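You operate a simulated robot arm through the tools that you are given. There is no shell and no other tool. Be economical: measure what you need, move in short steps, check, and stop when the job is done.

Carry out the task below with a simulated two-armed robot. There is one attempt and no reset: what you move stays moved.

JOB
Open the spacers drawer, put the yellow carton on the counter away in the inside of the spacers drawer and shut the drawer again. Then put the blue wiping pad on the third board from the top of the corner rack. Then take the blue brush and put it on top of the blue felt wiper. Do these in the order given.

It is judged by the outcome, as a careful person would: the job done as asked, and still so three seconds after it is handed in. It fails if anything else is knocked over, pushed out of place, dropped, spilled or broken.

ROBOT AND FRAMES
Two 6-joint arms with two-finger parallel grippers on one trunk, on a base that drives. Base frame: it is fixed to the floor where the robot stands at the start and does not move with it; the origin is under the middle of the robot, x ahead of it, y to its left, z up. Lengths are in cm, angles in degrees, forces in N, time in s.
The left shoulder is at the start at [28, 18.5, 78], the right one opposite. With the tool pointing down near the work surface each hand reaches from about 52 to 90 cm from the robot's upright axis, wherever it stands, measured 20 degrees to its own side. Places, roughly: blue brush [-225, -375, 100]; blue felt wiper [50, -375, 75]; blue wiping pad (10x6x5 cm) [-220, -330, 90]; inside of the spacers drawer [200, 30, 50]; spacers drawer [190, 20, 50]; third board of the corner rack [250, -470, 90]; yellow carton [-225, 100, 100]. Payload 1.57 kg a hand.
The tool frame of a hand sits at the grasp point between the pads (the TCP): z along the fingers, y along the line on which they close. The tips reach 3 cm beyond it. The gripper opens to 8 cm. The fingers are 1.7 cm wide and 1.2 cm thick; the gripper's body (4 by 8.2 cm) begins 8 cm behind the TCP.
Orientation is that of the tool frame in the base frame, as [roll, pitch, yaw] about the fixed x, y, z axes, in that order (R = Rz(yaw) Ry(pitch) Rx(roll)). With the fingers straight down and closing along the base's y, the tool's x points along the base's -x, its y along +y and its z along -z.

CONTROLS
- The arms move only by the tool apply_moves. It takes "left_rows", "right_rows" or both (then of equal length, played together; a hand with none holds still); each is a list of rows, each an object of numbers (a shift or turn left out is 0, a gripper value left out holds the last): "x", "y", "z": the shift along the tool's x, y, z in cm; "wx", "wy", "wz": the turn, a rotation vector about the tool's x, y, z in degrees; "grip": the opening in per cent of the stroke, from 0 (shut) to 100 (fully open). In form: [{"x": .., "y": .., "z": .., "wx": .., "wy": .., "wz": .., "grip": ..}, ...]. A call has 1 to 20 rows; each row is the pose to reach, as a shift and turn from the pose commanded when the call began, along the tool's axes at that moment. Each row takes 0.2 s and may step no farther than 5 cm and 8.6 degrees from the row before; otherwise, or with a gripper value out of range, the whole call is refused. A pose out of reach is approached as far as the arm can. The call stops where the force on the tool passes 40 N (or 10 N more than at its start, if that is more) or the arm is blocked; 0.2 s more then pass. The fingers move at their own pace (about 15.3 cm/s each) and stop on an object; they squeeze with about 43 N. The grip force told is the motor's: it shows also when the fingers shut on nothing. Time passes only in rows, and 0.2 s behind the last, so rows that repeat a pose let the fingers close. The reply holds the time, the measured pose of the TCP, the force on the tool along the base axes, the opening and the grip force, in the units named above and with some noise, with the torque about the TCP (base axes, N m) and any sound that the robot's microphone picked up.
- Cameras (640 x 400 px; columns grow to the right, rows downward): "scene" is now at [24.52, 1.03, 122.91]; the picture's right is [0.14, -0.99, 0.00], its down [-0.65, -0.09, -0.76] and it looks along [0.75, 0.10, -0.65] (base axes); focal length 270 px, centre (320, 200). "left" rides on the left gripper at [7.2, 0.7, -12.2] in its tool frame; the picture's right is [-0.09, 1.00, 0.00], its down [-0.84, -0.08, -0.54] and it looks along [-0.54, -0.05, 0.84] (tool axes); focal length 238 px, centre (320, 200). "right" rides on the right gripper at [7.2, -0.7, -12.2] in its tool frame; the picture's right is [0.09, 1.00, 0.00], its down [-0.84, 0.08, -0.54] and it looks along [-0.54, 0.05, 0.84] (tool axes); focal length 238 px, centre (320, 200). There is no depth. A picture from a camera that has moved, and an enlarged one, comes with that camera's place and axes in the base frame and with its lens.
- capture(camera): a new picture of that camera. The clock stands still meanwhile.
- move_column(by): slides the trunk up (or, below 0, down) by that many cm; the arms and the scene camera ride with it, the base frame stays. It gives what a move gives, with no picture.
- roll_base(legs): drives the robot by 1 to 6 legs, each [ahead, turn to the left] in cm and degrees, along the robot's own axes; the way and the turn of a leg run together, so that a leg with both is an arc; at most 150 cm and 180 degrees a leg. The arms and the cameras ride along, it lands a little off, and it stops where it bumps. It gives what a move gives.
- pan_tilt(pan, tilt): turns the head with the scene camera to pan (to the left, within 86 degrees either way) and tilt (down, from -29 to 69), counted from straight ahead of the robot. It gives what a move gives.
- zoom(camera, box): a new picture of the part [left, top, right, bottom] of that camera's present view, enlarged. The clock stands still meanwhile.
- job_done(): hands the job in; it is judged then, once.

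Work in short steps. Places have to be worked out from the pictures, the camera data and where the tool is seen: move nearer, look again, correct. Check each grasp and each placing, and mend what went wrong. You have 165 turns and 122 pictures in all, those below and enlarged ones among them. Open the grippers and draw the arms clear of the work before you hand the job in, unless the task says otherwise.

The tools are called after "Request:" by a JSON object that holds its "op" and its "data". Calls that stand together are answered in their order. apply_moves: Moves the arms, as the interface text tells. Its arguments: {"type":"object","properties":{"left_rows":{"type":"array","items":{"type":"object","properties":{"x":{"type":"number"},"y":{"type":"number"},"z":{"type":"number"},"wx":{"type":"number"},"wy":{"type":"number"},"wz":{"type":"number"},"grip":{"type":"number"}}}},"right_rows":{"type":"array","items":{"type":"object","properties":{"x":{"type":"number"},"y":{"type":"number"},"z":{"type":"number"},"wx":{"type":"number"},"wy":{"type":"number"},"wz":{"type":"number"},"grip":{"type":"number"}}}}},"required":[]} The other tools are called the same way: move_column (by) slides the trunk up or down; roll_base (legs) drives the base; pan_tilt (pan, tilt) turns the head that bears the scene camera; capture (camera) takes a picture; zoom (camera, box) takes an enlarged picture of a part of a camera's view; job_done () hands the job in.

At the start:

```text
time: 0.0
left_eef_pos: [56.68, 24.11, 79.35]
left_tcp_rot: [-179.9, 0.1, -180.0]
left_contact_force: [0.3, 0.4, 0.2]
left_torque: [-0.04, -0.01, -0.01]
left_finger_gap: 8.01
left_finger_force: 0.1
right_eef_pos: [57.68, -16.02, 79.37]
right_tcp_rot: [180.0, 0.0, 180.0]
right_contact_force: [0.5, 0.1, 0.0]
right_torque: [-0.02, -0.02, -0.04]
right_finger_gap: 8.0
right_finger_force: 0.0
trunk travel left (down, up): [-47.5, 51.5]
robot x, y, heading: [0.08, 0.46, 0.1]
head pan, tilt: [7.8, 40.8]
```

scene: 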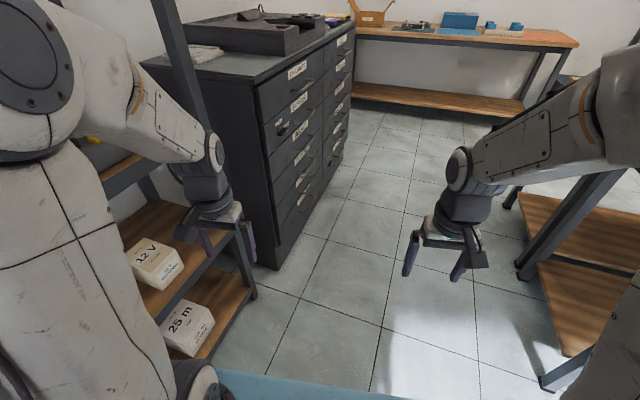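
right: 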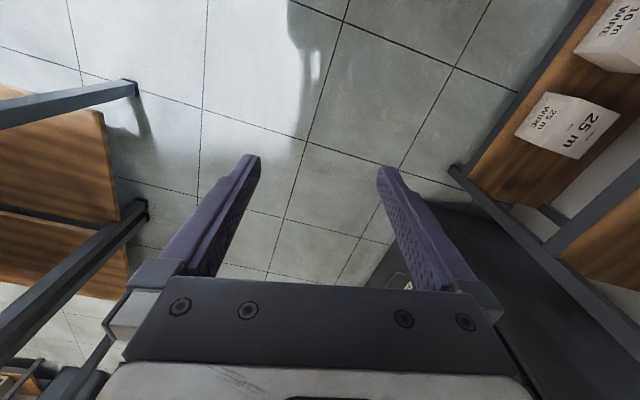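
left: 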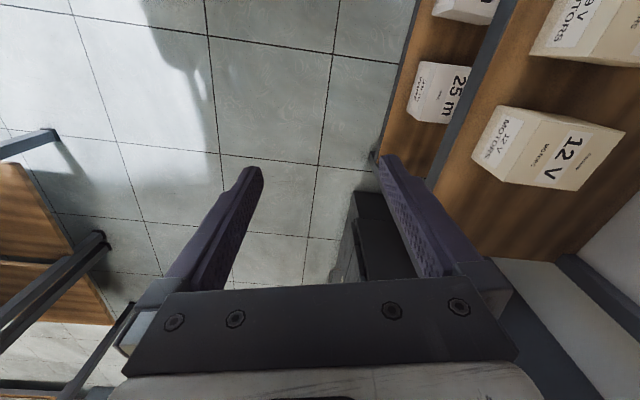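

The cabinet with labelled drawers is ahead left. I'll enlarge it to read the labels.

Request:
{"op": "zoom", "data": {"camera": "scene", "box": [230, 20, 390, 240]}}

Request:
{"op": "pan_tilt", "data": {"pan": -60, "tilt": 25}}

Request:
{"op": "capture", "data": {"camera": "scene"}}

```text
1.82 times, centred on (310, 130) of scene
camera zoom: at [24.52, 1.03, 122.91], right [0.14, -0.99, 0.0], down [-0.65, -0.09, -0.76], along [0.75, 0.1, -0.65], focal length 491 px, centre (338, 327)
```

zoom: 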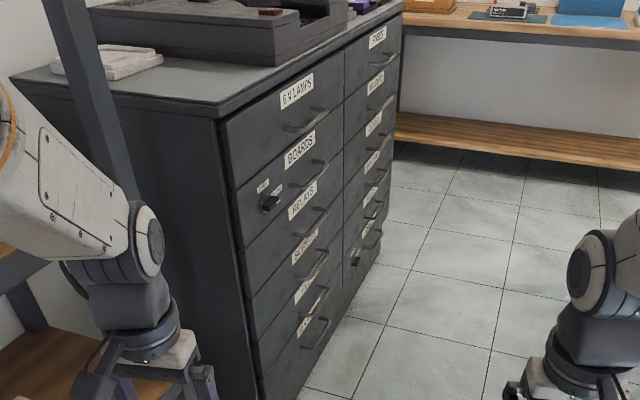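

```text
time: 1.4
left_eef_pos: [56.73, 24.23, 79.35]
left_tcp_rot: [-180.0, 0.1, -180.0]
left_contact_force: [-1.0, 0.8, 0.3]
left_torque: [-0.01, 0.01, 0.03]
left_finger_gap: 8.01
left_finger_force: 0.0
right_eef_pos: [57.57, -16.04, 79.32]
right_tcp_rot: [180.0, 0.0, 180.0]
right_contact_force: [-0.7, 0.4, 0.5]
right_torque: [0.0, -0.03, 0.0]
right_finger_gap: 8.02
right_finger_force: 0.1
trunk travel left (down, up): [-47.5, 51.5]
robot x, y, heading: [0.49, 0.04, 0.0]
head pan, tilt: [-60.0, 25.0]
```

```text
117 pictures are left
camera scene: at [20.76, -8.09, 125.36], right [-0.87, -0.5, 0.0], down [-0.21, 0.37, -0.91], along [0.45, -0.78, -0.42], focal length 270 px, centre (320, 200)
```

scene: 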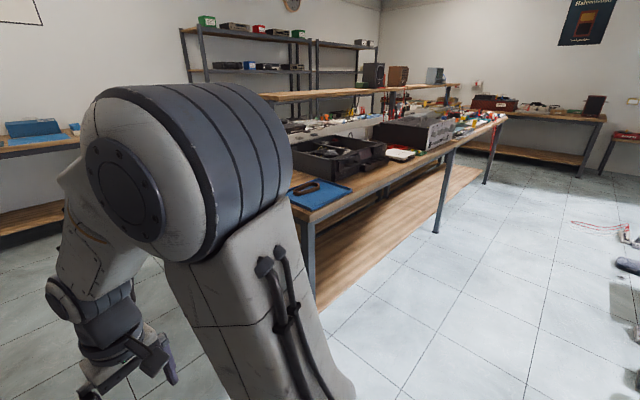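

The drawers face roughly -y, rotated about -13°. Now I'll look around behind to find the carton, the brush and the rest.

Request:
{"op": "pan_tilt", "data": {"pan": 86, "tilt": 20}}

Request:
{"op": "capture", "data": {"camera": "scene"}}

Request:
{"op": "roll_base", "data": {"legs": [[0, 90]]}}

Request:
{"op": "capture", "data": {"camera": "scene"}}

```text
time: 3.7
left_eef_pos: [56.65, 24.19, 79.42]
left_tcp_rot: [-180.0, 0.0, -180.0]
left_contact_force: [0.3, 0.7, 0.8]
left_torque: [-0.01, 0.0, -0.03]
left_finger_gap: 8.02
left_finger_force: 0.0
right_eef_pos: [57.46, -15.92, 79.28]
right_tcp_rot: [-179.9, 0.0, -180.0]
right_contact_force: [0.6, -0.4, 0.1]
right_torque: [0.02, 0.0, -0.01]
right_finger_gap: 8.01
right_finger_force: 0.0
trunk travel left (down, up): [-47.5, 51.5]
robot x, y, heading: [-0.0, 0.21, 0.1]
head pan, tilt: [85.9, 20.0]
```

```text
116 pictures are left
camera scene: at [16.81, 9.17, 126.17], right [1.0, -0.07, 0.0], down [-0.02, -0.34, -0.94], along [0.07, 0.94, -0.34], focal length 270 px, centre (320, 200)
```

scene: 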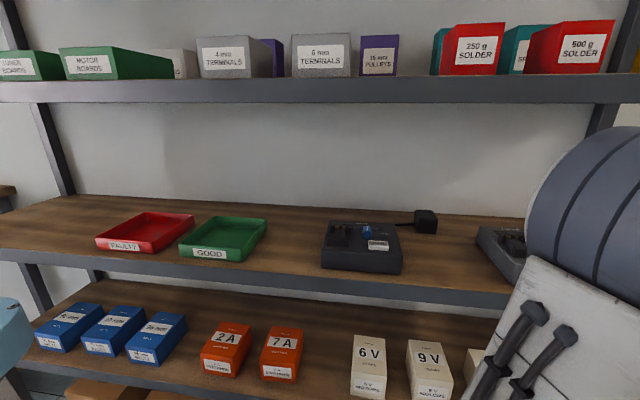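

```text
time: 5.8
left_eef_pos: [36.15, 48.4, 79.18]
left_tcp_rot: [-179.1, -1.4, -149.9]
left_contact_force: [-5.7, -17.7, 8.8]
left_torque: [2.42, -0.67, 0.32]
left_finger_gap: 8.0
left_finger_force: 0.0
right_eef_pos: [57.58, 15.4, 79.5]
right_tcp_rot: [180.0, 0.0, -149.4]
right_contact_force: [-0.5, 0.5, 0.3]
right_torque: [0.01, 0.01, 0.01]
right_finger_gap: 7.99
right_finger_force: 0.2
trunk travel left (down, up): [-47.5, 51.5]
robot x, y, heading: [-0.29, 0.16, 30.7]
head pan, tilt: [85.9, 20.0]
stopped in leg 1: the force on the tool passed its limit at 192 N (the readings are from after the stop); the commanded pose is now the measured one
```

```text
115 pictures are left
camera scene: at [9.72, 16.21, 126.18], right [0.9, 0.45, 0.0], down [0.15, -0.31, -0.94], along [-0.42, 0.84, -0.34], focal length 270 px, centre (320, 200)
```

scene: 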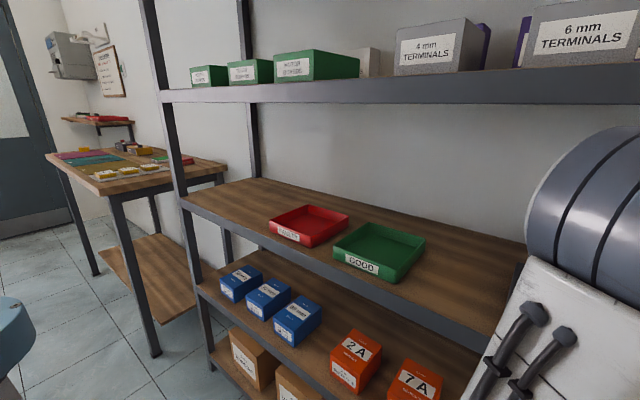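

My left hand bumped the rack while turning. I'll check with the left camera, then turn back away from it.

Request:
{"op": "capture", "data": {"camera": "left"}}

Request:
{"op": "pan_tilt", "data": {"pan": 30, "tilt": 45}}

Request:
{"op": "capture", "data": {"camera": "scene"}}

```text
114 pictures are left
camera left: at [29.89, 45.52, 91.47], right [-0.42, 0.91, -0.02], down [0.77, 0.37, 0.52], along [0.48, 0.2, -0.85], focal length 238 px, centre (320, 200)
```

left: 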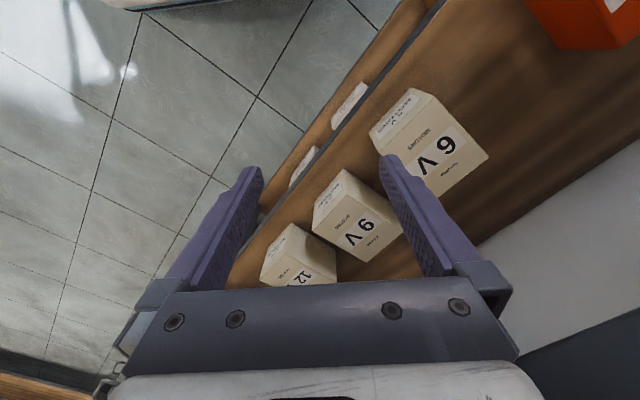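

```text
time: 7.1
left_eef_pos: [36.2, 48.16, 79.15]
left_tcp_rot: [-178.9, -1.5, -150.1]
left_contact_force: [-8.3, -30.3, 5.0]
left_torque: [3.78, -0.91, 0.44]
left_finger_gap: 7.98
left_finger_force: 0.1
right_eef_pos: [57.65, 15.42, 79.44]
right_tcp_rot: [179.9, -0.1, -149.4]
right_contact_force: [-1.0, 0.8, -0.4]
right_torque: [0.01, 0.0, 0.0]
right_finger_gap: 7.99
right_finger_force: 0.0
trunk travel left (down, up): [-47.5, 51.5]
robot x, y, heading: [-0.42, -0.28, 30.6]
head pan, tilt: [30.0, 45.0]
```

```text
113 pictures are left
camera scene: at [17.88, 14.91, 122.33], right [0.87, -0.49, 0.0], down [-0.35, -0.61, -0.71], along [0.35, 0.62, -0.71], focal length 270 px, centre (320, 200)
```

scene: 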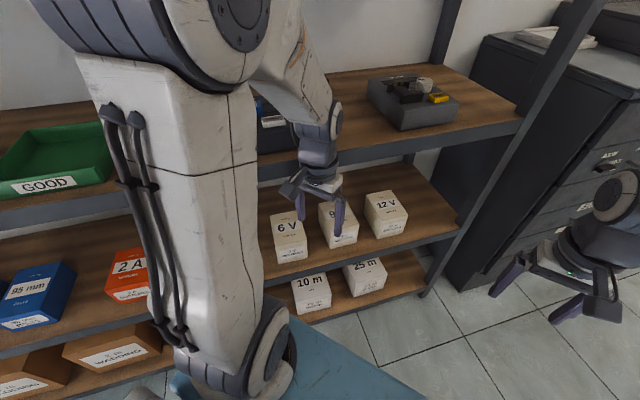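

Only the wrist touched the board's edge; nothing has moved. I'll turn back and reverse out of the aisle, then look ahead toward the counter.

Request:
{"op": "roll_base", "data": {"legs": [[0, -30.6], [-110, 0], [0, -160]]}}

Request:
{"op": "pan_tilt", "data": {"pan": 0, "tilt": 25}}

Request:
{"op": "capture", "data": {"camera": "scene"}}

```text
time: 7.7
left_eef_pos: [36.23, 48.14, 79.03]
left_tcp_rot: [-178.9, -1.5, -150.0]
left_contact_force: [-2.5, -4.6, 3.0]
left_torque: [0.62, -0.24, 0.08]
left_finger_gap: 7.97
left_finger_force: 0.1
right_eef_pos: [57.61, 15.37, 79.43]
right_tcp_rot: [-179.9, 0.0, -149.2]
right_contact_force: [0.8, 0.7, 0.1]
right_torque: [0.01, -0.01, -0.03]
right_finger_gap: 8.01
right_finger_force: 0.1
trunk travel left (down, up): [-47.5, 51.5]
robot x, y, heading: [0.52, -0.14, 30.6]
head pan, tilt: [30.0, 45.0]
stopped in leg 1: the robot was blocked; the commanded pose is now the measured one
```

```text
time: 8.7
left_eef_pos: [36.34, 48.24, 79.06]
left_tcp_rot: [-179.0, -1.5, -149.9]
left_contact_force: [-1.7, -8.3, 1.6]
left_torque: [1.01, -0.22, 0.08]
left_finger_gap: 8.01
left_finger_force: 0.0
right_eef_pos: [57.66, 15.43, 79.4]
right_tcp_rot: [179.9, 0.0, -149.4]
right_contact_force: [0.8, -1.0, 0.7]
right_torque: [0.02, 0.0, -0.01]
right_finger_gap: 8.01
right_finger_force: 0.1
trunk travel left (down, up): [-47.5, 51.5]
robot x, y, heading: [0.1, 0.25, 30.6]
head pan, tilt: [0.0, 25.0]
```

```text
112 pictures are left
camera scene: at [21.86, 12.57, 125.36], right [0.51, -0.86, 0.0], down [-0.36, -0.21, -0.91], along [0.78, 0.46, -0.42], focal length 270 px, centre (320, 200)
```

scene: 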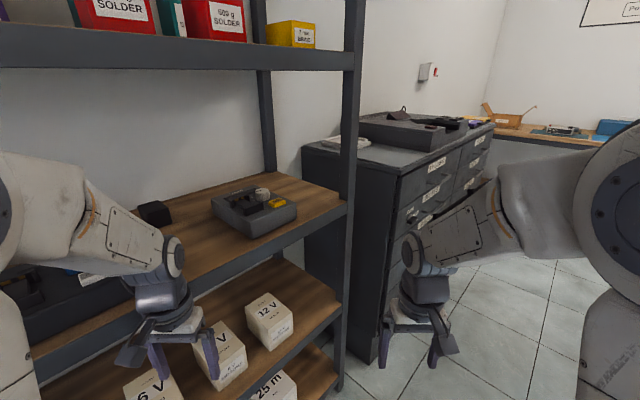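

The left wrist is pressed against the rack. I'll pull that hand 5 cm off the rack first.

Request:
{"op": "apply_moves", "data": {"left_rows": [{"x": 1.5, "y": -2}, {"x": 3, "y": -4}, {"x": 4, "y": -6}]}}

Request:
{"op": "roll_base", "data": {"legs": [[0, -30.6]]}}

```text
time: 9.5
left_eef_pos: [35.77, 41.06, 79.45]
left_tcp_rot: [-178.8, -1.5, -150.0]
left_contact_force: [-0.1, -0.6, -0.6]
left_torque: [-0.02, -0.02, 0.0]
left_finger_gap: 8.0
left_finger_force: 0.0
right_eef_pos: [57.71, 15.62, 79.32]
right_tcp_rot: [180.0, -0.1, -149.4]
right_contact_force: [-0.3, 0.0, -0.6]
right_torque: [0.02, -0.02, -0.01]
right_finger_gap: 7.98
right_finger_force: 0.0
trunk travel left (down, up): [-47.5, 51.5]
robot x, y, heading: [-0.14, -0.09, 30.6]
head pan, tilt: [0.0, 25.0]
```

```text
time: 11.4
left_eef_pos: [51.92, 16.15, 79.42]
left_tcp_rot: [-178.9, -1.5, 178.6]
left_contact_force: [-0.3, -0.3, 0.4]
left_torque: [-0.03, 0.0, -0.01]
left_finger_gap: 7.99
left_finger_force: 0.1
right_eef_pos: [57.23, -17.04, 79.35]
right_tcp_rot: [180.0, 0.1, 179.2]
right_contact_force: [0.6, -0.2, 0.1]
right_torque: [-0.03, -0.03, -0.01]
right_finger_gap: 7.98
right_finger_force: 0.1
trunk travel left (down, up): [-47.5, 51.5]
robot x, y, heading: [0.05, 0.16, -1.1]
head pan, tilt: [0.0, 25.0]
```

Free now. I'll reverse out of the aisle, then turn right.

Request:
{"op": "roll_base", "data": {"legs": [[-110, 0], [0, -165]]}}

Request:
{"op": "capture", "data": {"camera": "scene"}}

```text
time: 23.8
left_eef_pos: [-157.09, -24.32, 79.47]
left_tcp_rot: [-178.9, -1.5, 12.5]
left_contact_force: [0.0, -0.2, 0.0]
left_torque: [0.0, -0.01, 0.0]
left_finger_gap: 7.97
left_finger_force: 0.0
right_eef_pos: [-170.26, 6.54, 79.25]
right_tcp_rot: [180.0, 0.0, 13.1]
right_contact_force: [0.6, 0.2, 0.1]
right_torque: [-0.01, 0.0, 0.02]
right_finger_gap: 8.03
right_finger_force: 0.0
trunk travel left (down, up): [-47.5, 51.5]
robot x, y, heading: [-110.55, 3.75, -167.1]
head pan, tilt: [0.0, 25.0]
```

```text
111 pictures are left
camera scene: at [-135.07, -1.72, 125.36], right [-0.22, 0.97, 0.0], down [0.41, 0.09, -0.91], along [-0.88, -0.2, -0.42], focal length 270 px, centre (320, 200)
```

scene: 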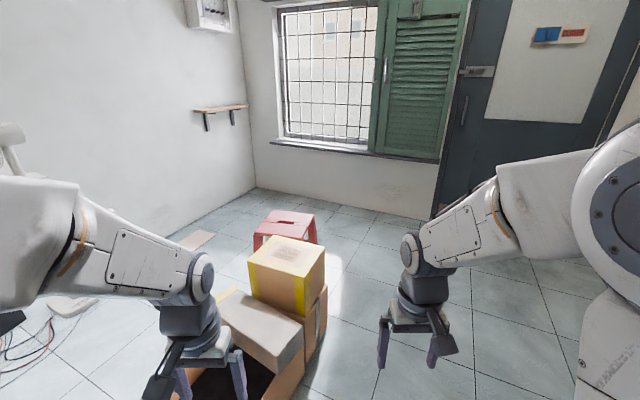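

Boxes stand on the floor ahead. I'll look to the right for the counter at (-225,100), and to the left.

Request:
{"op": "pan_tilt", "data": {"pan": -60, "tilt": 25}}

Request:
{"op": "capture", "data": {"camera": "scene"}}

Request:
{"op": "pan_tilt", "data": {"pan": 60, "tilt": 25}}

Request:
{"op": "capture", "data": {"camera": "scene"}}

```text
time: 25.1
left_eef_pos: [-157.14, -24.31, 79.45]
left_tcp_rot: [-179.0, -1.5, 12.5]
left_contact_force: [-0.5, 0.5, 0.2]
left_torque: [0.01, -0.04, -0.01]
left_finger_gap: 7.99
left_finger_force: 0.1
right_eef_pos: [-170.35, 6.47, 79.3]
right_tcp_rot: [180.0, 0.0, 13.1]
right_contact_force: [-0.3, -0.2, 0.2]
right_torque: [0.02, -0.02, 0.02]
right_finger_gap: 7.99
right_finger_force: 0.2
trunk travel left (down, up): [-47.5, 51.5]
robot x, y, heading: [-110.25, 4.55, -166.9]
head pan, tilt: [-60.0, 25.0]
```

```text
110 pictures are left
camera scene: at [-132.36, 7.08, 125.36], right [0.73, 0.68, 0.0], down [0.29, -0.31, -0.91], along [-0.62, 0.66, -0.42], focal length 270 px, centre (320, 200)
```

scene: 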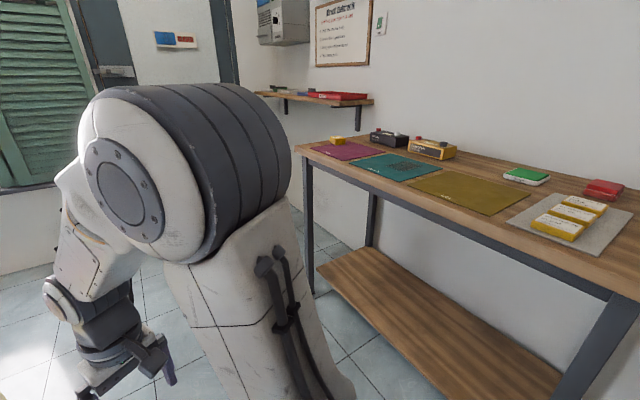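

```text
time: 27.1
left_eef_pos: [-157.01, -24.23, 79.31]
left_tcp_rot: [-178.9, -1.5, 12.5]
left_contact_force: [0.6, 0.0, 0.7]
left_torque: [0.03, 0.0, -0.01]
left_finger_gap: 8.01
left_finger_force: 0.1
right_eef_pos: [-170.33, 6.61, 79.28]
right_tcp_rot: [179.9, 0.0, 13.0]
right_contact_force: [-0.2, -0.9, -0.6]
right_torque: [-0.01, 0.01, 0.02]
right_finger_gap: 8.02
right_finger_force: 0.1
trunk travel left (down, up): [-47.5, 51.5]
robot x, y, heading: [-110.67, 4.34, -167.1]
head pan, tilt: [60.0, 25.0]
```

```text
109 pictures are left
camera scene: at [-128.8, -8.47, 125.36], right [-0.96, 0.29, 0.0], down [0.12, 0.4, -0.91], along [-0.27, -0.87, -0.42], focal length 270 px, centre (320, 200)
```

scene: 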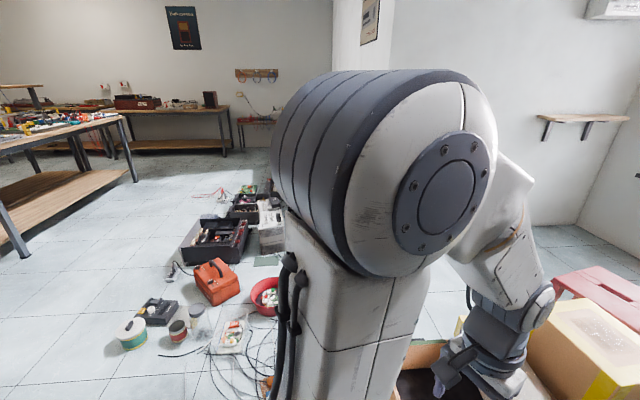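

The counter with mats lies right ahead to the right, about z 90. A small yellow box sits at the far end near (-225,112). I'll raise the trunk for clearance and drive to about (-212,38).

Request:
{"op": "move_column", "data": {"by": 40}}

Request:
{"op": "roll_base", "data": {"legs": [[0, -35], [95, 0]]}}

Request:
{"op": "pan_tilt", "data": {"pan": -45, "tilt": 35}}

Request:
{"op": "capture", "data": {"camera": "scene"}}

```text
time: 30.9
left_eef_pos: [-157.05, -24.28, 119.37]
left_tcp_rot: [-178.9, -1.5, 12.5]
left_contact_force: [-0.6, -0.6, 0.1]
left_torque: [0.0, 0.0, 0.01]
left_finger_gap: 7.96
left_finger_force: 0.0
right_eef_pos: [-170.33, 6.5, 119.37]
right_tcp_rot: [180.0, 0.0, 13.0]
right_contact_force: [-0.2, 0.3, 0.9]
right_torque: [0.01, 0.0, -0.01]
right_finger_gap: 8.01
right_finger_force: 0.1
trunk travel left (down, up): [-87.5, 11.5]
robot x, y, heading: [-110.62, 4.2, -167.0]
head pan, tilt: [60.0, 25.0]
```

```text
time: 37.5
left_eef_pos: [-253.57, 42.67, 119.4]
left_tcp_rot: [-178.9, -1.5, -22.2]
left_contact_force: [0.2, 0.3, 0.2]
left_torque: [-0.01, 0.02, 0.02]
left_finger_gap: 7.99
left_finger_force: 0.2
right_eef_pos: [-246.81, 75.56, 119.42]
right_tcp_rot: [-180.0, 0.1, -21.5]
right_contact_force: [-0.4, -0.3, 0.0]
right_torque: [-0.01, -0.05, 0.03]
right_finger_gap: 8.0
right_finger_force: 0.2
trunk travel left (down, up): [-87.5, 11.5]
robot x, y, heading: [-199.46, 39.59, 158.2]
head pan, tilt: [60.0, 25.0]
```

```text
time: 39.4
left_eef_pos: [-253.68, 42.72, 119.35]
left_tcp_rot: [-178.9, -1.5, -22.2]
left_contact_force: [-0.1, 0.1, -0.1]
left_torque: [-0.01, 0.0, 0.01]
left_finger_gap: 8.0
left_finger_force: 0.0
right_eef_pos: [-246.83, 75.72, 119.44]
right_tcp_rot: [179.9, 0.0, -21.6]
right_contact_force: [0.3, -0.4, -0.3]
right_torque: [-0.01, -0.04, -0.01]
right_finger_gap: 7.98
right_finger_force: 0.0
trunk travel left (down, up): [-87.5, 11.5]
robot x, y, heading: [-199.07, 39.54, 158.1]
head pan, tilt: [-45.0, 35.0]
```

```text
108 pictures are left
camera scene: at [-217.43, 53.45, 163.78], right [0.92, 0.39, 0.0], down [0.23, -0.53, -0.82], along [-0.32, 0.75, -0.57], focal length 270 px, centre (320, 200)
```

scene: 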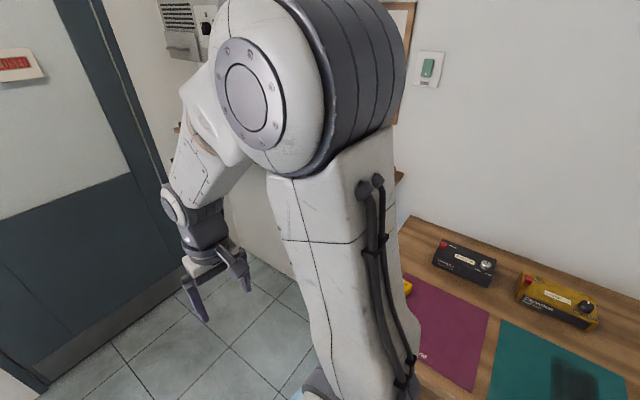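

The yellow box peeks out at about (-213,111). I'll turn to face the counter.

Request:
{"op": "roll_base", "data": {"legs": [[0, -79]]}}

Request:
{"op": "pan_tilt", "data": {"pan": 10, "tilt": 50}}

Request:
{"op": "capture", "data": {"camera": "scene"}}

```text
time: 43.1
left_eef_pos: [-207.9, 93.26, 119.41]
left_tcp_rot: [-179.0, -1.5, -99.8]
left_contact_force: [0.2, -0.7, 0.4]
left_torque: [-0.01, -0.02, -0.04]
left_finger_gap: 8.0
left_finger_force: 0.1
right_eef_pos: [-174.21, 93.79, 119.34]
right_tcp_rot: [-180.0, 0.0, -99.1]
right_contact_force: [0.7, 1.2, 0.4]
right_torque: [0.01, -0.01, 0.02]
right_finger_gap: 7.98
right_finger_force: 0.0
trunk travel left (down, up): [-87.5, 11.5]
robot x, y, heading: [-199.53, 39.58, 80.6]
head pan, tilt: [-45.0, 35.0]
```

```text
time: 44.4
left_eef_pos: [-207.93, 93.2, 119.44]
left_tcp_rot: [-178.9, -1.5, -99.9]
left_contact_force: [-0.4, -0.6, 0.1]
left_torque: [0.05, 0.0, -0.01]
left_finger_gap: 8.02
left_finger_force: 0.0
right_eef_pos: [-174.14, 93.76, 119.34]
right_tcp_rot: [179.8, 0.0, -99.3]
right_contact_force: [-0.2, 0.1, 0.2]
right_torque: [0.01, 0.01, 0.0]
right_finger_gap: 7.99
right_finger_force: 0.1
trunk travel left (down, up): [-87.5, 11.5]
robot x, y, heading: [-199.3, 39.29, 80.6]
head pan, tilt: [10.0, 50.0]
```

```text
107 pictures are left
camera scene: at [-196.54, 62.89, 161.61], right [1.0, 0.01, 0.0], down [0.01, -0.77, -0.64], along [-0.01, 0.64, -0.77], focal length 270 px, centre (320, 200)
```

scene: 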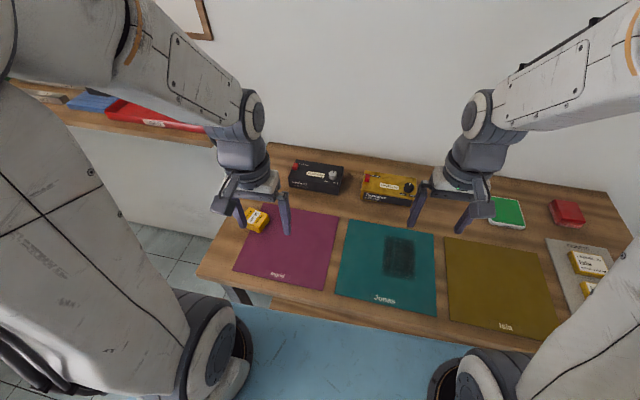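

A small yellow carton is at pixel (255,220). I'll enlarge it, and check the left hand camera.

Request:
{"op": "zoom", "data": {"camera": "scene", "box": [190, 150, 350, 250]}}

Request:
{"op": "capture", "data": {"camera": "left"}}

```text
4.00 times, centred on (270, 200) of scene
camera zoom: at [-196.54, 62.89, 161.61], right [1.0, 0.01, 0.0], down [0.01, -0.77, -0.64], along [-0.01, 0.64, -0.77], focal length 1080 px, centre (520, 200)
```

zoom: 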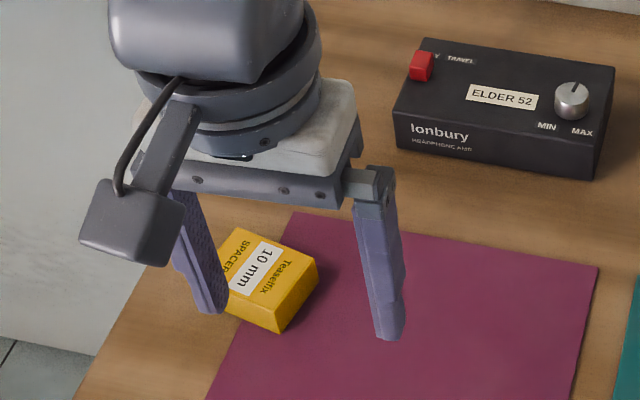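

```text
105 pictures are left
camera left: at [-209.85, 86.63, 131.76], right [-0.97, 0.26, -0.02], down [0.21, 0.83, 0.52], along [0.15, 0.5, -0.85], focal length 238 px, centre (320, 200)
```

left: 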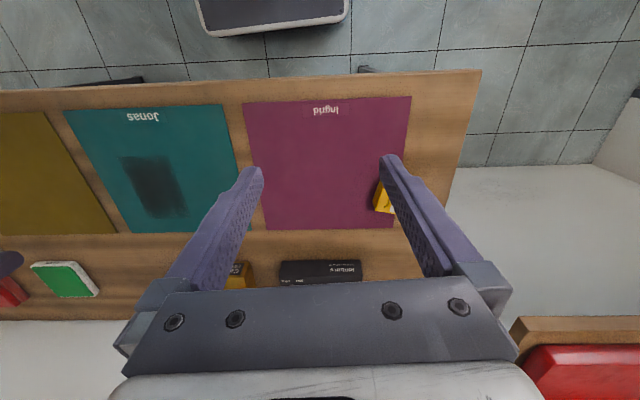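

It's labelled "10 mm SPACERS", so it's the right one. I estimate it near (-214,109), z≈97. I'll bring the left hand above it for a close look.

Request:
{"op": "apply_moves", "data": {"left_rows": [{"x": -3, "y": 2.2, "z": 2}, {"x": -6, "y": 4.5, "z": 4}, {"x": -9, "y": 6.7, "z": 6}, {"x": -12, "y": 9, "z": 8}]}}

Request:
{"op": "capture", "data": {"camera": "left"}}

```text
time: 45.4
left_eef_pos: [-215.08, 106.2, 110.78]
left_tcp_rot: [-178.9, -1.6, -99.7]
left_contact_force: [-0.1, 0.3, 0.5]
left_torque: [0.0, 0.0, 0.01]
left_finger_gap: 8.01
left_finger_force: 0.1
right_eef_pos: [-174.25, 93.77, 119.31]
right_tcp_rot: [-180.0, 0.0, -99.2]
right_contact_force: [0.5, -0.2, 0.4]
right_torque: [-0.01, -0.01, 0.01]
right_finger_gap: 8.01
right_finger_force: 0.0
trunk travel left (down, up): [-87.5, 11.5]
robot x, y, heading: [-199.39, 39.34, 80.7]
head pan, tilt: [10.0, 50.0]
```

```text
104 pictures are left
camera left: at [-217.09, 99.46, 123.21], right [-0.97, 0.26, -0.02], down [0.21, 0.83, 0.52], along [0.15, 0.5, -0.85], focal length 238 px, centre (320, 200)
```

left: 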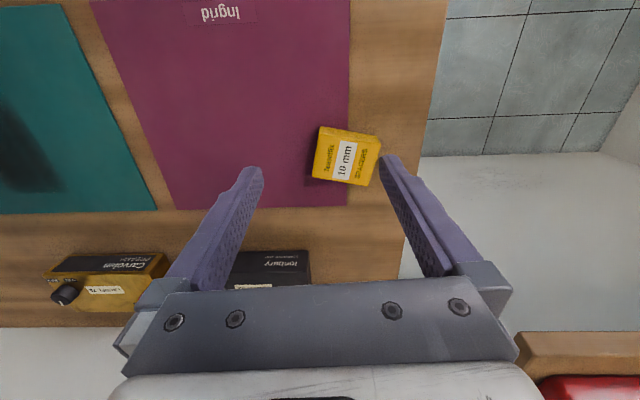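

Triangulated: the carton's centre is about (-217,112,92.5), roughly 6.5 cm square and turned about 15° relative to the fingers. I'll enlarge it to refine.

Request:
{"op": "zoom", "data": {"camera": "left", "box": [280, 100, 440, 200]}}

```text
4.00 times, centred on (360, 150) of left
camera zoom: at [-217.09, 99.46, 123.21], right [-0.97, 0.26, -0.02], down [0.21, 0.83, 0.52], along [0.15, 0.5, -0.85], focal length 953 px, centre (160, 400)
```

zoom: 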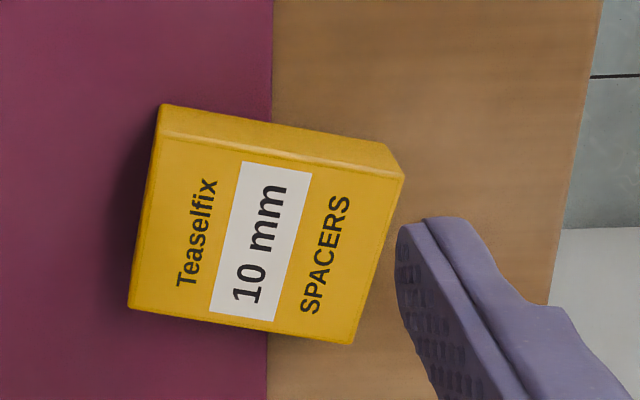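

The carton is about 7.4 × 5.7 cm, centre (-216.7,111.2), short side along 65°. I'll centre the hand over it and turn it +75° so the fingers close across the short side.

Request:
{"op": "apply_moves", "data": {"left_rows": [{"x": -2.3, "y": 1.2, "wz": -8}, {"x": -4.65, "y": 2.4, "wz": -16}, {"x": -4.65, "y": 2.4, "wz": -24}, {"x": -4.65, "y": 2.4, "wz": -32}, {"x": -4.65, "y": 2.4, "wz": -40}, {"x": -4.65, "y": 2.4, "wz": -48}, {"x": -4.65, "y": 2.4, "wz": -56}, {"x": -4.65, "y": 2.4, "wz": -64}, {"x": -4.65, "y": 2.4, "wz": -70}, {"x": -4.65, "y": 2.4, "wz": -75}]}}

Request:
{"op": "capture", "data": {"camera": "left"}}

```text
time: 47.5
left_eef_pos: [-216.17, 111.33, 110.72]
left_tcp_rot: [178.8, -1.4, -24.7]
left_contact_force: [0.5, 0.0, 0.2]
left_torque: [-0.03, -0.01, -0.02]
left_finger_gap: 7.99
left_finger_force: 0.0
right_eef_pos: [-174.23, 93.75, 119.28]
right_tcp_rot: [179.9, 0.0, -99.2]
right_contact_force: [0.1, -0.3, -0.1]
right_torque: [-0.01, 0.01, -0.01]
right_finger_gap: 8.01
right_finger_force: 0.0
trunk travel left (down, up): [-87.5, 11.5]
robot x, y, heading: [-199.47, 39.43, 80.4]
head pan, tilt: [10.0, 50.0]
```

```text
102 pictures are left
camera left: at [-209.97, 108.08, 123.05], right [-0.5, -0.87, 0.02], down [-0.74, 0.43, 0.52], along [-0.46, 0.25, -0.85], focal length 238 px, centre (320, 200)
```

left: 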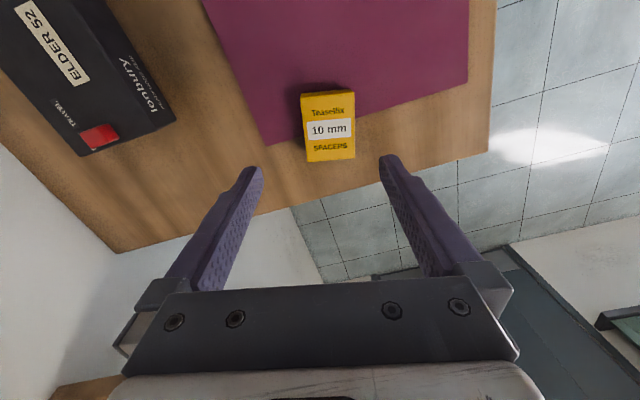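

Aligned well; a 1 cm sideways correction is needed. I'll descend to just above the carton and check.

Request:
{"op": "apply_moves", "data": {"left_rows": [{"x": -0.3, "y": 1, "z": 4}, {"x": -0.3, "y": 1, "z": 8}, {"x": -0.3, "y": 1, "z": 12}]}}

Request:
{"op": "capture", "data": {"camera": "left"}}

Request:
{"op": "zoom", "data": {"camera": "scene", "box": [190, 150, 350, 250]}}

```text
time: 48.4
left_eef_pos: [-216.74, 110.36, 98.63]
left_tcp_rot: [178.7, -1.3, -24.7]
left_contact_force: [-0.7, 0.3, -0.1]
left_torque: [-0.02, -0.03, 0.02]
left_finger_gap: 8.02
left_finger_force: 0.0
right_eef_pos: [-174.22, 93.83, 119.4]
right_tcp_rot: [179.9, 0.0, -99.2]
right_contact_force: [0.4, -0.1, 0.3]
right_torque: [-0.03, -0.01, -0.01]
right_finger_gap: 7.98
right_finger_force: 0.2
trunk travel left (down, up): [-87.5, 11.5]
robot x, y, heading: [-199.34, 39.33, 80.4]
head pan, tilt: [10.0, 50.0]
```

```text
101 pictures are left
camera left: at [-210.63, 107.08, 110.98], right [-0.5, -0.87, 0.02], down [-0.73, 0.44, 0.52], along [-0.46, 0.25, -0.85], focal length 238 px, centre (320, 200)
```

left: 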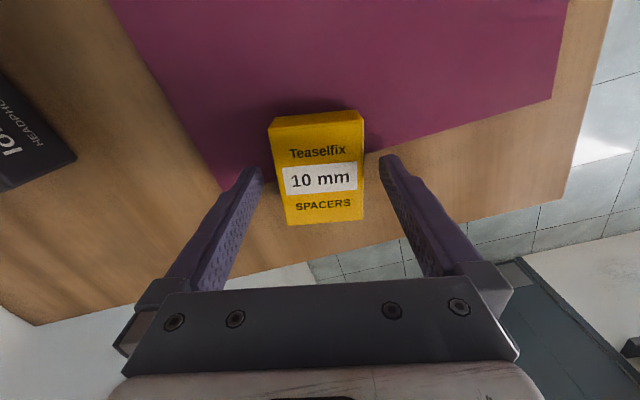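

```text
4.00 times, centred on (270, 200) of scene
camera zoom: at [-196.55, 62.89, 161.61], right [1.0, 0.01, 0.0], down [0.01, -0.77, -0.64], along [-0.01, 0.64, -0.77], focal length 1080 px, centre (520, 200)
```

zoom: 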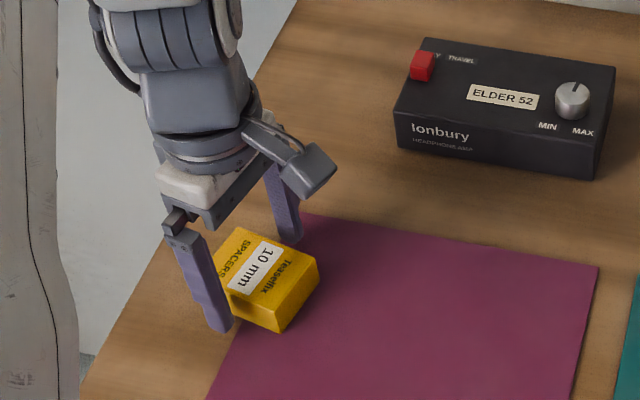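

The carton's top is at about z 96.4 and centred between the fingers. I'll lower 3 cm and close.

Request:
{"op": "apply_moves", "data": {"left_rows": [{"z": 1.5}, {"z": 3}, {"z": 3, "grip": 0}, {"z": 3, "grip": 0}, {"z": 3, "grip": 0}, {"z": 3, "grip": 0}]}}

Request:
{"op": "capture", "data": {"camera": "left"}}

```text
time: 48.8
left_eef_pos: [-216.48, 110.77, 97.5]
left_tcp_rot: [179.4, -1.0, -24.8]
left_contact_force: [4.7, -6.6, 20.3]
left_torque: [0.71, -0.41, -0.28]
left_finger_gap: 7.57
left_finger_force: 0.0
right_eef_pos: [-174.0, 93.58, 119.48]
right_tcp_rot: [-180.0, 0.1, -99.1]
right_contact_force: [0.6, -0.3, -0.5]
right_torque: [-0.02, 0.04, 0.01]
right_finger_gap: 8.0
right_finger_force: 0.1
trunk travel left (down, up): [-87.5, 11.5]
robot x, y, heading: [-199.15, 39.49, 80.4]
head pan, tilt: [10.0, 50.0]
stopped in row 2 (left hand): the force on the tool passed its limit at 52 N (the readings are from after the stop); the commanded pose is now the measured one
```

```text
99 pictures are left
camera left: at [-210.4, 107.2, 109.76], right [-0.5, -0.86, 0.01], down [-0.73, 0.43, 0.53], along [-0.46, 0.26, -0.85], focal length 238 px, centre (320, 200)
```

left: 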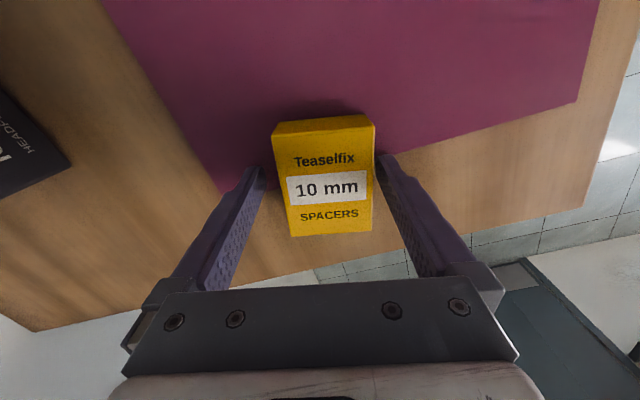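

Stopped by contact at z≈97; the torque suggests the far finger touched something, so I need to see whether it's the table or the carton. I'll enlarge both views.

Request:
{"op": "zoom", "data": {"camera": "scene", "box": [220, 190, 300, 240]}}

Request:
{"op": "zoom", "data": {"camera": "left", "box": [220, 90, 420, 250]}}

```text
8.00 times, centred on (260, 215) of scene
camera zoom: at [-196.45, 62.78, 161.67], right [1.0, 0.01, 0.0], down [0.01, -0.77, -0.64], along [-0.01, 0.64, -0.77], focal length 2161 px, centre (800, 80)
```

zoom: 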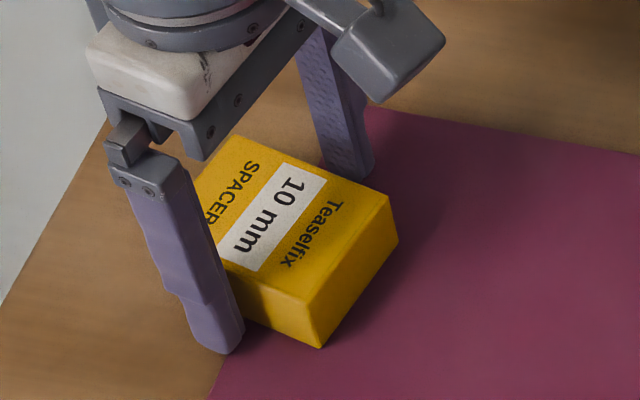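

```text
2.50 times, centred on (320, 170) of left
camera zoom: at [-210.4, 107.2, 109.76], right [-0.5, -0.86, 0.01], down [-0.73, 0.43, 0.53], along [-0.46, 0.26, -0.85], focal length 596 px, centre (320, 275)
```

zoom: 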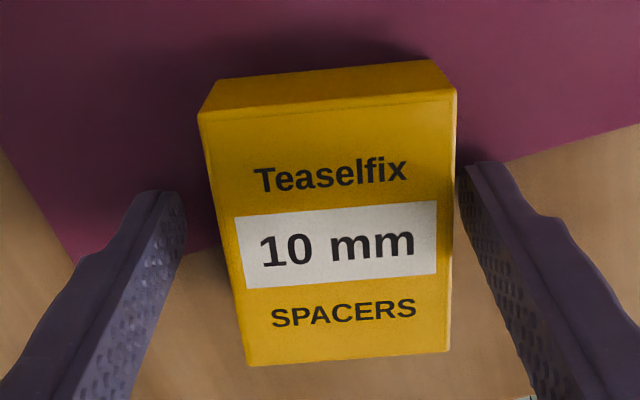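

The scene view shows clearance on both sides and a carton about 3.3 cm thick, so a fingertip likely grazed something. I'll lift, level the tool and recentre, then descend gently.

Request:
{"op": "apply_moves", "data": {"left_rows": [{"z": -1}, {"z": -1.5, "y": 0.5, "wx": 0.8, "wy": -1, "grip": 100}, {"z": -1.5, "y": 0.5, "wx": 0.8, "wy": -1}]}}

Request:
{"op": "zoom", "data": {"camera": "left", "box": [220, 90, 420, 250]}}

```text
time: 49.6
left_eef_pos: [-217.06, 110.32, 98.63]
left_tcp_rot: [-179.8, 0.0, -24.8]
left_contact_force: [-0.5, 0.7, 0.2]
left_torque: [0.01, 0.03, 0.01]
left_finger_gap: 8.0
left_finger_force: 0.0
right_eef_pos: [-174.18, 93.72, 119.4]
right_tcp_rot: [180.0, 0.0, -99.2]
right_contact_force: [0.0, 0.1, -0.4]
right_torque: [0.0, -0.01, -0.04]
right_finger_gap: 8.01
right_finger_force: 0.0
trunk travel left (down, up): [-87.5, 11.5]
robot x, y, heading: [-199.47, 39.4, 80.7]
head pan, tilt: [10.0, 50.0]
```

```text
2.50 times, centred on (320, 170) of left
camera zoom: at [-210.71, 106.63, 110.85], right [-0.5, -0.87, 0.0], down [-0.73, 0.42, 0.54], along [-0.47, 0.27, -0.84], focal length 596 px, centre (320, 275)
```

zoom: 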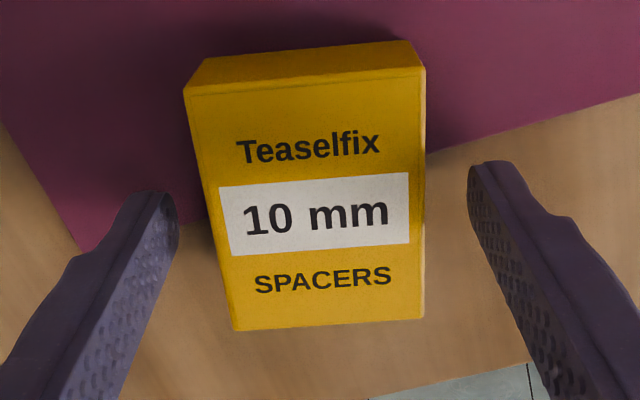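

Centred with clearance on both sides. I'll descend in small steps.

Request:
{"op": "apply_moves", "data": {"left_rows": [{"z": 0.5}, {"z": 1}, {"z": 1.5}, {"z": 2.0}, {"z": 2.5}, {"z": 3}]}}

Request:
{"op": "zoom", "data": {"camera": "left", "box": [220, 90, 420, 250]}}

```text
time: 50.6
left_eef_pos: [-216.85, 110.23, 97.37]
left_tcp_rot: [-179.9, -0.1, -24.8]
left_contact_force: [0.8, -4.7, 24.8]
left_torque: [-1.22, 0.29, 0.11]
left_finger_gap: 8.01
left_finger_force: 0.1
right_eef_pos: [-174.22, 93.72, 119.41]
right_tcp_rot: [-180.0, -0.1, -99.2]
right_contact_force: [-0.2, 0.4, 0.1]
right_torque: [0.0, 0.0, -0.04]
right_finger_gap: 7.99
right_finger_force: 0.0
trunk travel left (down, up): [-87.5, 11.5]
robot x, y, heading: [-199.29, 39.77, 80.7]
head pan, tilt: [10.0, 50.0]
stopped in row 4 (left hand): the force on the tool passed its limit at 51 N (the readings are from after the stop); the commanded pose is now the measured one
```

```text
2.50 times, centred on (320, 170) of left
camera zoom: at [-210.66, 106.56, 109.59], right [-0.5, -0.87, 0.0], down [-0.73, 0.42, 0.54], along [-0.47, 0.27, -0.84], focal length 596 px, centre (320, 275)
```

zoom: 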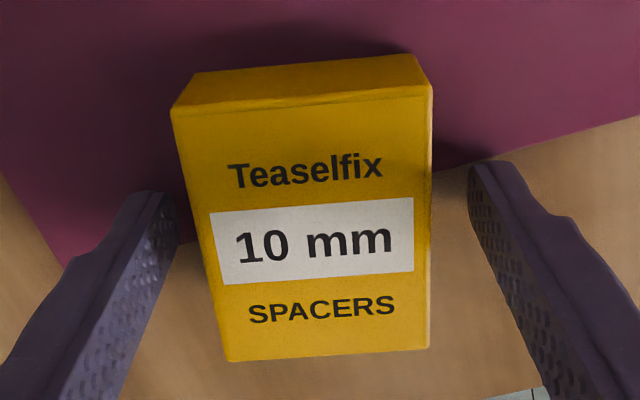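

The torque flipped sides after levelling, so the fingertips are on the table (z≈94.4) with the carton clear between them. I'll raise 0.3 cm and close.

Request:
{"op": "apply_moves", "data": {"left_rows": [{"z": -0.3}, {"z": -0.3, "grip": 0}, {"z": -0.3, "grip": 0}, {"z": -0.3, "grip": 0}, {"z": -0.3, "grip": 0}]}}

Request:
{"op": "apply_moves", "data": {"left_rows": [{"z": -4}, {"z": -8}, {"z": -12}, {"z": -16}]}}

Request:
{"op": "capture", "data": {"camera": "left"}}

```text
time: 51.8
left_eef_pos: [-216.84, 110.38, 97.46]
left_tcp_rot: [-179.8, -0.1, -24.7]
left_contact_force: [-1.4, 0.0, 0.4]
left_torque: [-0.02, -0.04, 0.03]
left_finger_gap: 5.38
left_finger_force: 42.6
right_eef_pos: [-174.19, 93.71, 119.34]
right_tcp_rot: [-179.9, 0.0, -99.2]
right_contact_force: [0.2, -0.4, 0.5]
right_torque: [-0.04, -0.02, 0.03]
right_finger_gap: 8.01
right_finger_force: 0.1
trunk travel left (down, up): [-87.5, 11.5]
robot x, y, heading: [-199.04, 39.54, 80.8]
head pan, tilt: [10.0, 50.0]
```

```text
time: 52.8
left_eef_pos: [-216.82, 110.28, 113.63]
left_tcp_rot: [-179.8, 0.0, -24.8]
left_contact_force: [-0.3, -0.4, -1.5]
left_torque: [-0.02, 0.0, -0.01]
left_finger_gap: 5.38
left_finger_force: 42.7
right_eef_pos: [-174.18, 93.78, 119.33]
right_tcp_rot: [-180.0, 0.0, -99.2]
right_contact_force: [0.3, 0.3, 0.4]
right_torque: [0.01, 0.01, 0.01]
right_finger_gap: 8.02
right_finger_force: 0.1
trunk travel left (down, up): [-87.5, 11.5]
robot x, y, heading: [-199.18, 39.23, 80.6]
head pan, tilt: [10.0, 50.0]
```

```text
94 pictures are left
camera left: at [-210.63, 106.62, 125.81], right [-0.5, -0.87, 0.0], down [-0.73, 0.42, 0.54], along [-0.47, 0.27, -0.84], focal length 238 px, centre (320, 200)
```

left: 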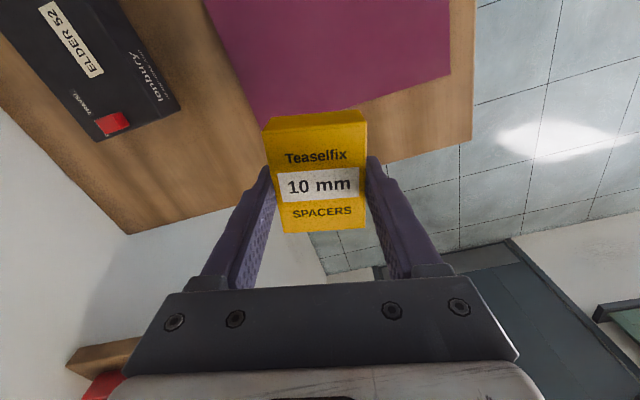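

Carton is held (gap 5.4, 43 N). I'll draw the hand back toward me and look down to see my own base footprint before driving.

Request:
{"op": "apply_moves", "data": {"left_rows": [{"x": 1.8, "y": 4, "z": -1}, {"x": 3.6, "y": 8, "z": -2}, {"x": 5.4, "y": 12, "z": -3}]}}

Request:
{"op": "pan_tilt", "data": {"pan": -10, "tilt": 69}}

Request:
{"op": "capture", "data": {"camera": "scene"}}

```text
time: 53.6
left_eef_pos: [-217.41, 97.08, 116.81]
left_tcp_rot: [-179.9, -0.1, -24.8]
left_contact_force: [0.5, 0.5, -0.7]
left_torque: [-0.01, -0.02, 0.01]
left_finger_gap: 5.39
left_finger_force: 43.5
right_eef_pos: [-174.08, 93.73, 119.37]
right_tcp_rot: [-180.0, 0.0, -99.1]
right_contact_force: [0.3, 0.3, 0.3]
right_torque: [-0.01, -0.02, -0.04]
right_finger_gap: 8.02
right_finger_force: 0.2
trunk travel left (down, up): [-87.5, 11.5]
robot x, y, heading: [-199.14, 39.84, 80.5]
head pan, tilt: [10.0, 50.0]
```

```text
time: 54.5
left_eef_pos: [-217.46, 97.14, 116.74]
left_tcp_rot: [-179.8, -0.2, -24.8]
left_contact_force: [0.3, -0.1, -0.4]
left_torque: [0.01, -0.04, 0.01]
left_finger_gap: 5.41
left_finger_force: 43.2
right_eef_pos: [-174.32, 93.77, 119.42]
right_tcp_rot: [-179.9, 0.0, -99.2]
right_contact_force: [-0.7, 0.2, -0.5]
right_torque: [0.01, 0.0, -0.01]
right_finger_gap: 7.98
right_finger_force: 0.1
trunk travel left (down, up): [-87.5, 11.5]
robot x, y, heading: [-199.05, 39.5, 80.3]
head pan, tilt: [-10.0, 68.8]
```

```text
93 pictures are left
camera scene: at [-194.61, 60.46, 159.42], right [0.94, -0.33, 0.0], down [-0.31, -0.88, -0.36], along [0.12, 0.34, -0.93], focal length 270 px, centre (320, 200)
```

scene: 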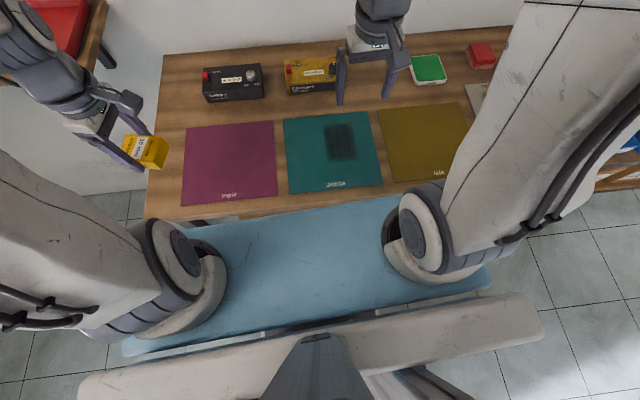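

The blue plate is my shoulder deck, reaching about 42 cm ahead. I'll turn to heading -13° (parallel to the aisle) and drive up to the cabinet.

Request:
{"op": "roll_base", "data": {"legs": [[0, -93.3], [145, 0], [115, 0]]}}

Request:
{"op": "pan_tilt", "data": {"pan": 20, "tilt": 40}}

Request:
{"op": "capture", "data": {"camera": "scene"}}

```text
time: 71.1
left_eef_pos: [109.92, -11.02, 116.76]
left_tcp_rot: [-179.8, -0.1, -118.3]
left_contact_force: [0.3, -0.5, 0.0]
left_torque: [-0.02, 0.03, -0.02]
left_finger_gap: 5.39
left_finger_force: 42.7
right_eef_pos: [104.0, -54.2, 119.29]
right_tcp_rot: [-180.0, 0.1, 167.5]
right_contact_force: [0.3, 0.2, -0.3]
right_torque: [-0.02, -0.01, 0.02]
right_finger_gap: 7.99
right_finger_force: 0.1
trunk travel left (down, up): [-87.5, 11.5]
robot x, y, heading: [51.11, -25.56, -12.8]
head pan, tilt: [-10.0, 68.8]
```

```text
time: 72.1
left_eef_pos: [109.96, -11.15, 116.89]
left_tcp_rot: [-179.8, -0.1, -118.3]
left_contact_force: [0.2, 0.0, -0.6]
left_torque: [0.01, 0.01, 0.0]
left_finger_gap: 5.4
left_finger_force: 43.1
right_eef_pos: [103.95, -54.08, 119.41]
right_tcp_rot: [-180.0, 0.0, 167.4]
right_contact_force: [-0.1, 0.1, 0.1]
right_torque: [-0.01, 0.0, 0.03]
right_finger_gap: 8.0
right_finger_force: 0.0
trunk travel left (down, up): [-87.5, 11.5]
robot x, y, heading: [51.44, -25.72, -12.9]
head pan, tilt: [20.0, 40.0]
```

```text
92 pictures are left
camera scene: at [75.43, -28.46, 163.02], right [0.12, -0.99, 0.0], down [-0.64, -0.08, -0.77], along [0.76, 0.09, -0.64], focal length 270 px, centre (320, 200)
```

scene: 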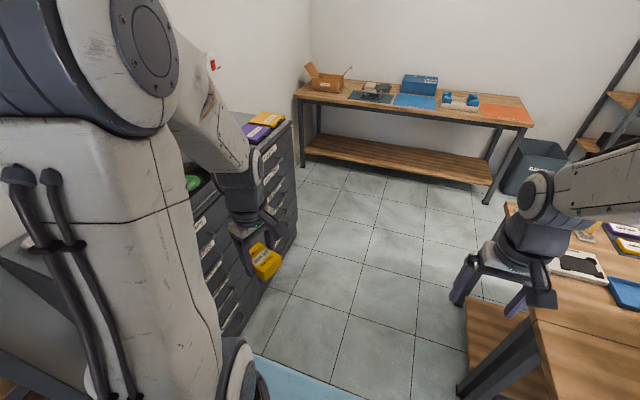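

The aisle opens ahead; the bench's end is on the right until about s=183. I'll drive forward 85 cm and look left at the drawer fronts.

Request:
{"op": "roll_base", "data": {"legs": [[85, 0]]}}

Request:
{"op": "pan_tilt", "data": {"pan": 75, "tilt": 50}}

Request:
{"op": "capture", "data": {"camera": "scene"}}

```text
time: 76.6
left_eef_pos: [192.44, -28.96, 116.77]
left_tcp_rot: [-179.8, 0.0, -117.8]
left_contact_force: [-0.1, 0.6, -1.3]
left_torque: [-0.01, -0.01, 0.01]
left_finger_gap: 5.4
left_finger_force: 43.2
right_eef_pos: [186.76, -72.1, 119.31]
right_tcp_rot: [180.0, 0.0, 168.0]
right_contact_force: [-0.6, -0.4, -0.6]
right_torque: [0.02, -0.03, 0.0]
right_finger_gap: 7.99
right_finger_force: 0.0
trunk travel left (down, up): [-87.5, 11.5]
robot x, y, heading: [133.83, -44.54, -12.5]
head pan, tilt: [20.0, 40.0]
```

```text
time: 77.8
left_eef_pos: [192.38, -29.15, 116.81]
left_tcp_rot: [-179.8, -0.1, -117.7]
left_contact_force: [-0.2, -0.9, -0.3]
left_torque: [0.01, -0.01, 0.02]
left_finger_gap: 5.38
left_finger_force: 43.1
right_eef_pos: [186.8, -72.06, 119.33]
right_tcp_rot: [180.0, 0.0, 168.0]
right_contact_force: [-0.4, 0.0, 1.6]
right_torque: [0.06, -0.02, 0.0]
right_finger_gap: 8.0
right_finger_force: 0.0
trunk travel left (down, up): [-87.5, 11.5]
robot x, y, heading: [134.19, -44.27, -12.5]
head pan, tilt: [75.0, 50.0]
```

```text
91 pictures are left
camera scene: at [153.18, -41.01, 161.61], right [0.89, -0.46, 0.0], down [-0.35, -0.68, -0.64], along [0.3, 0.57, -0.77], focal length 270 px, centre (320, 200)
```

scene: 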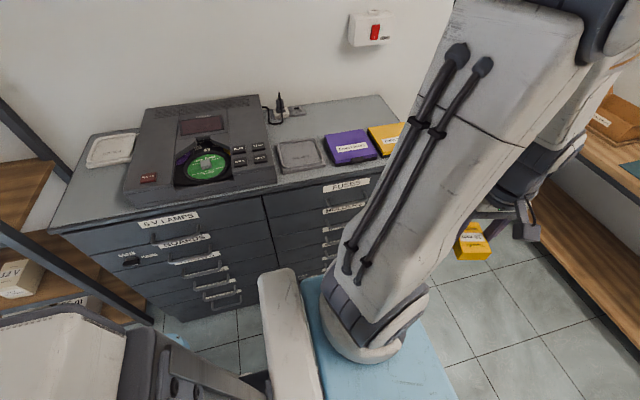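

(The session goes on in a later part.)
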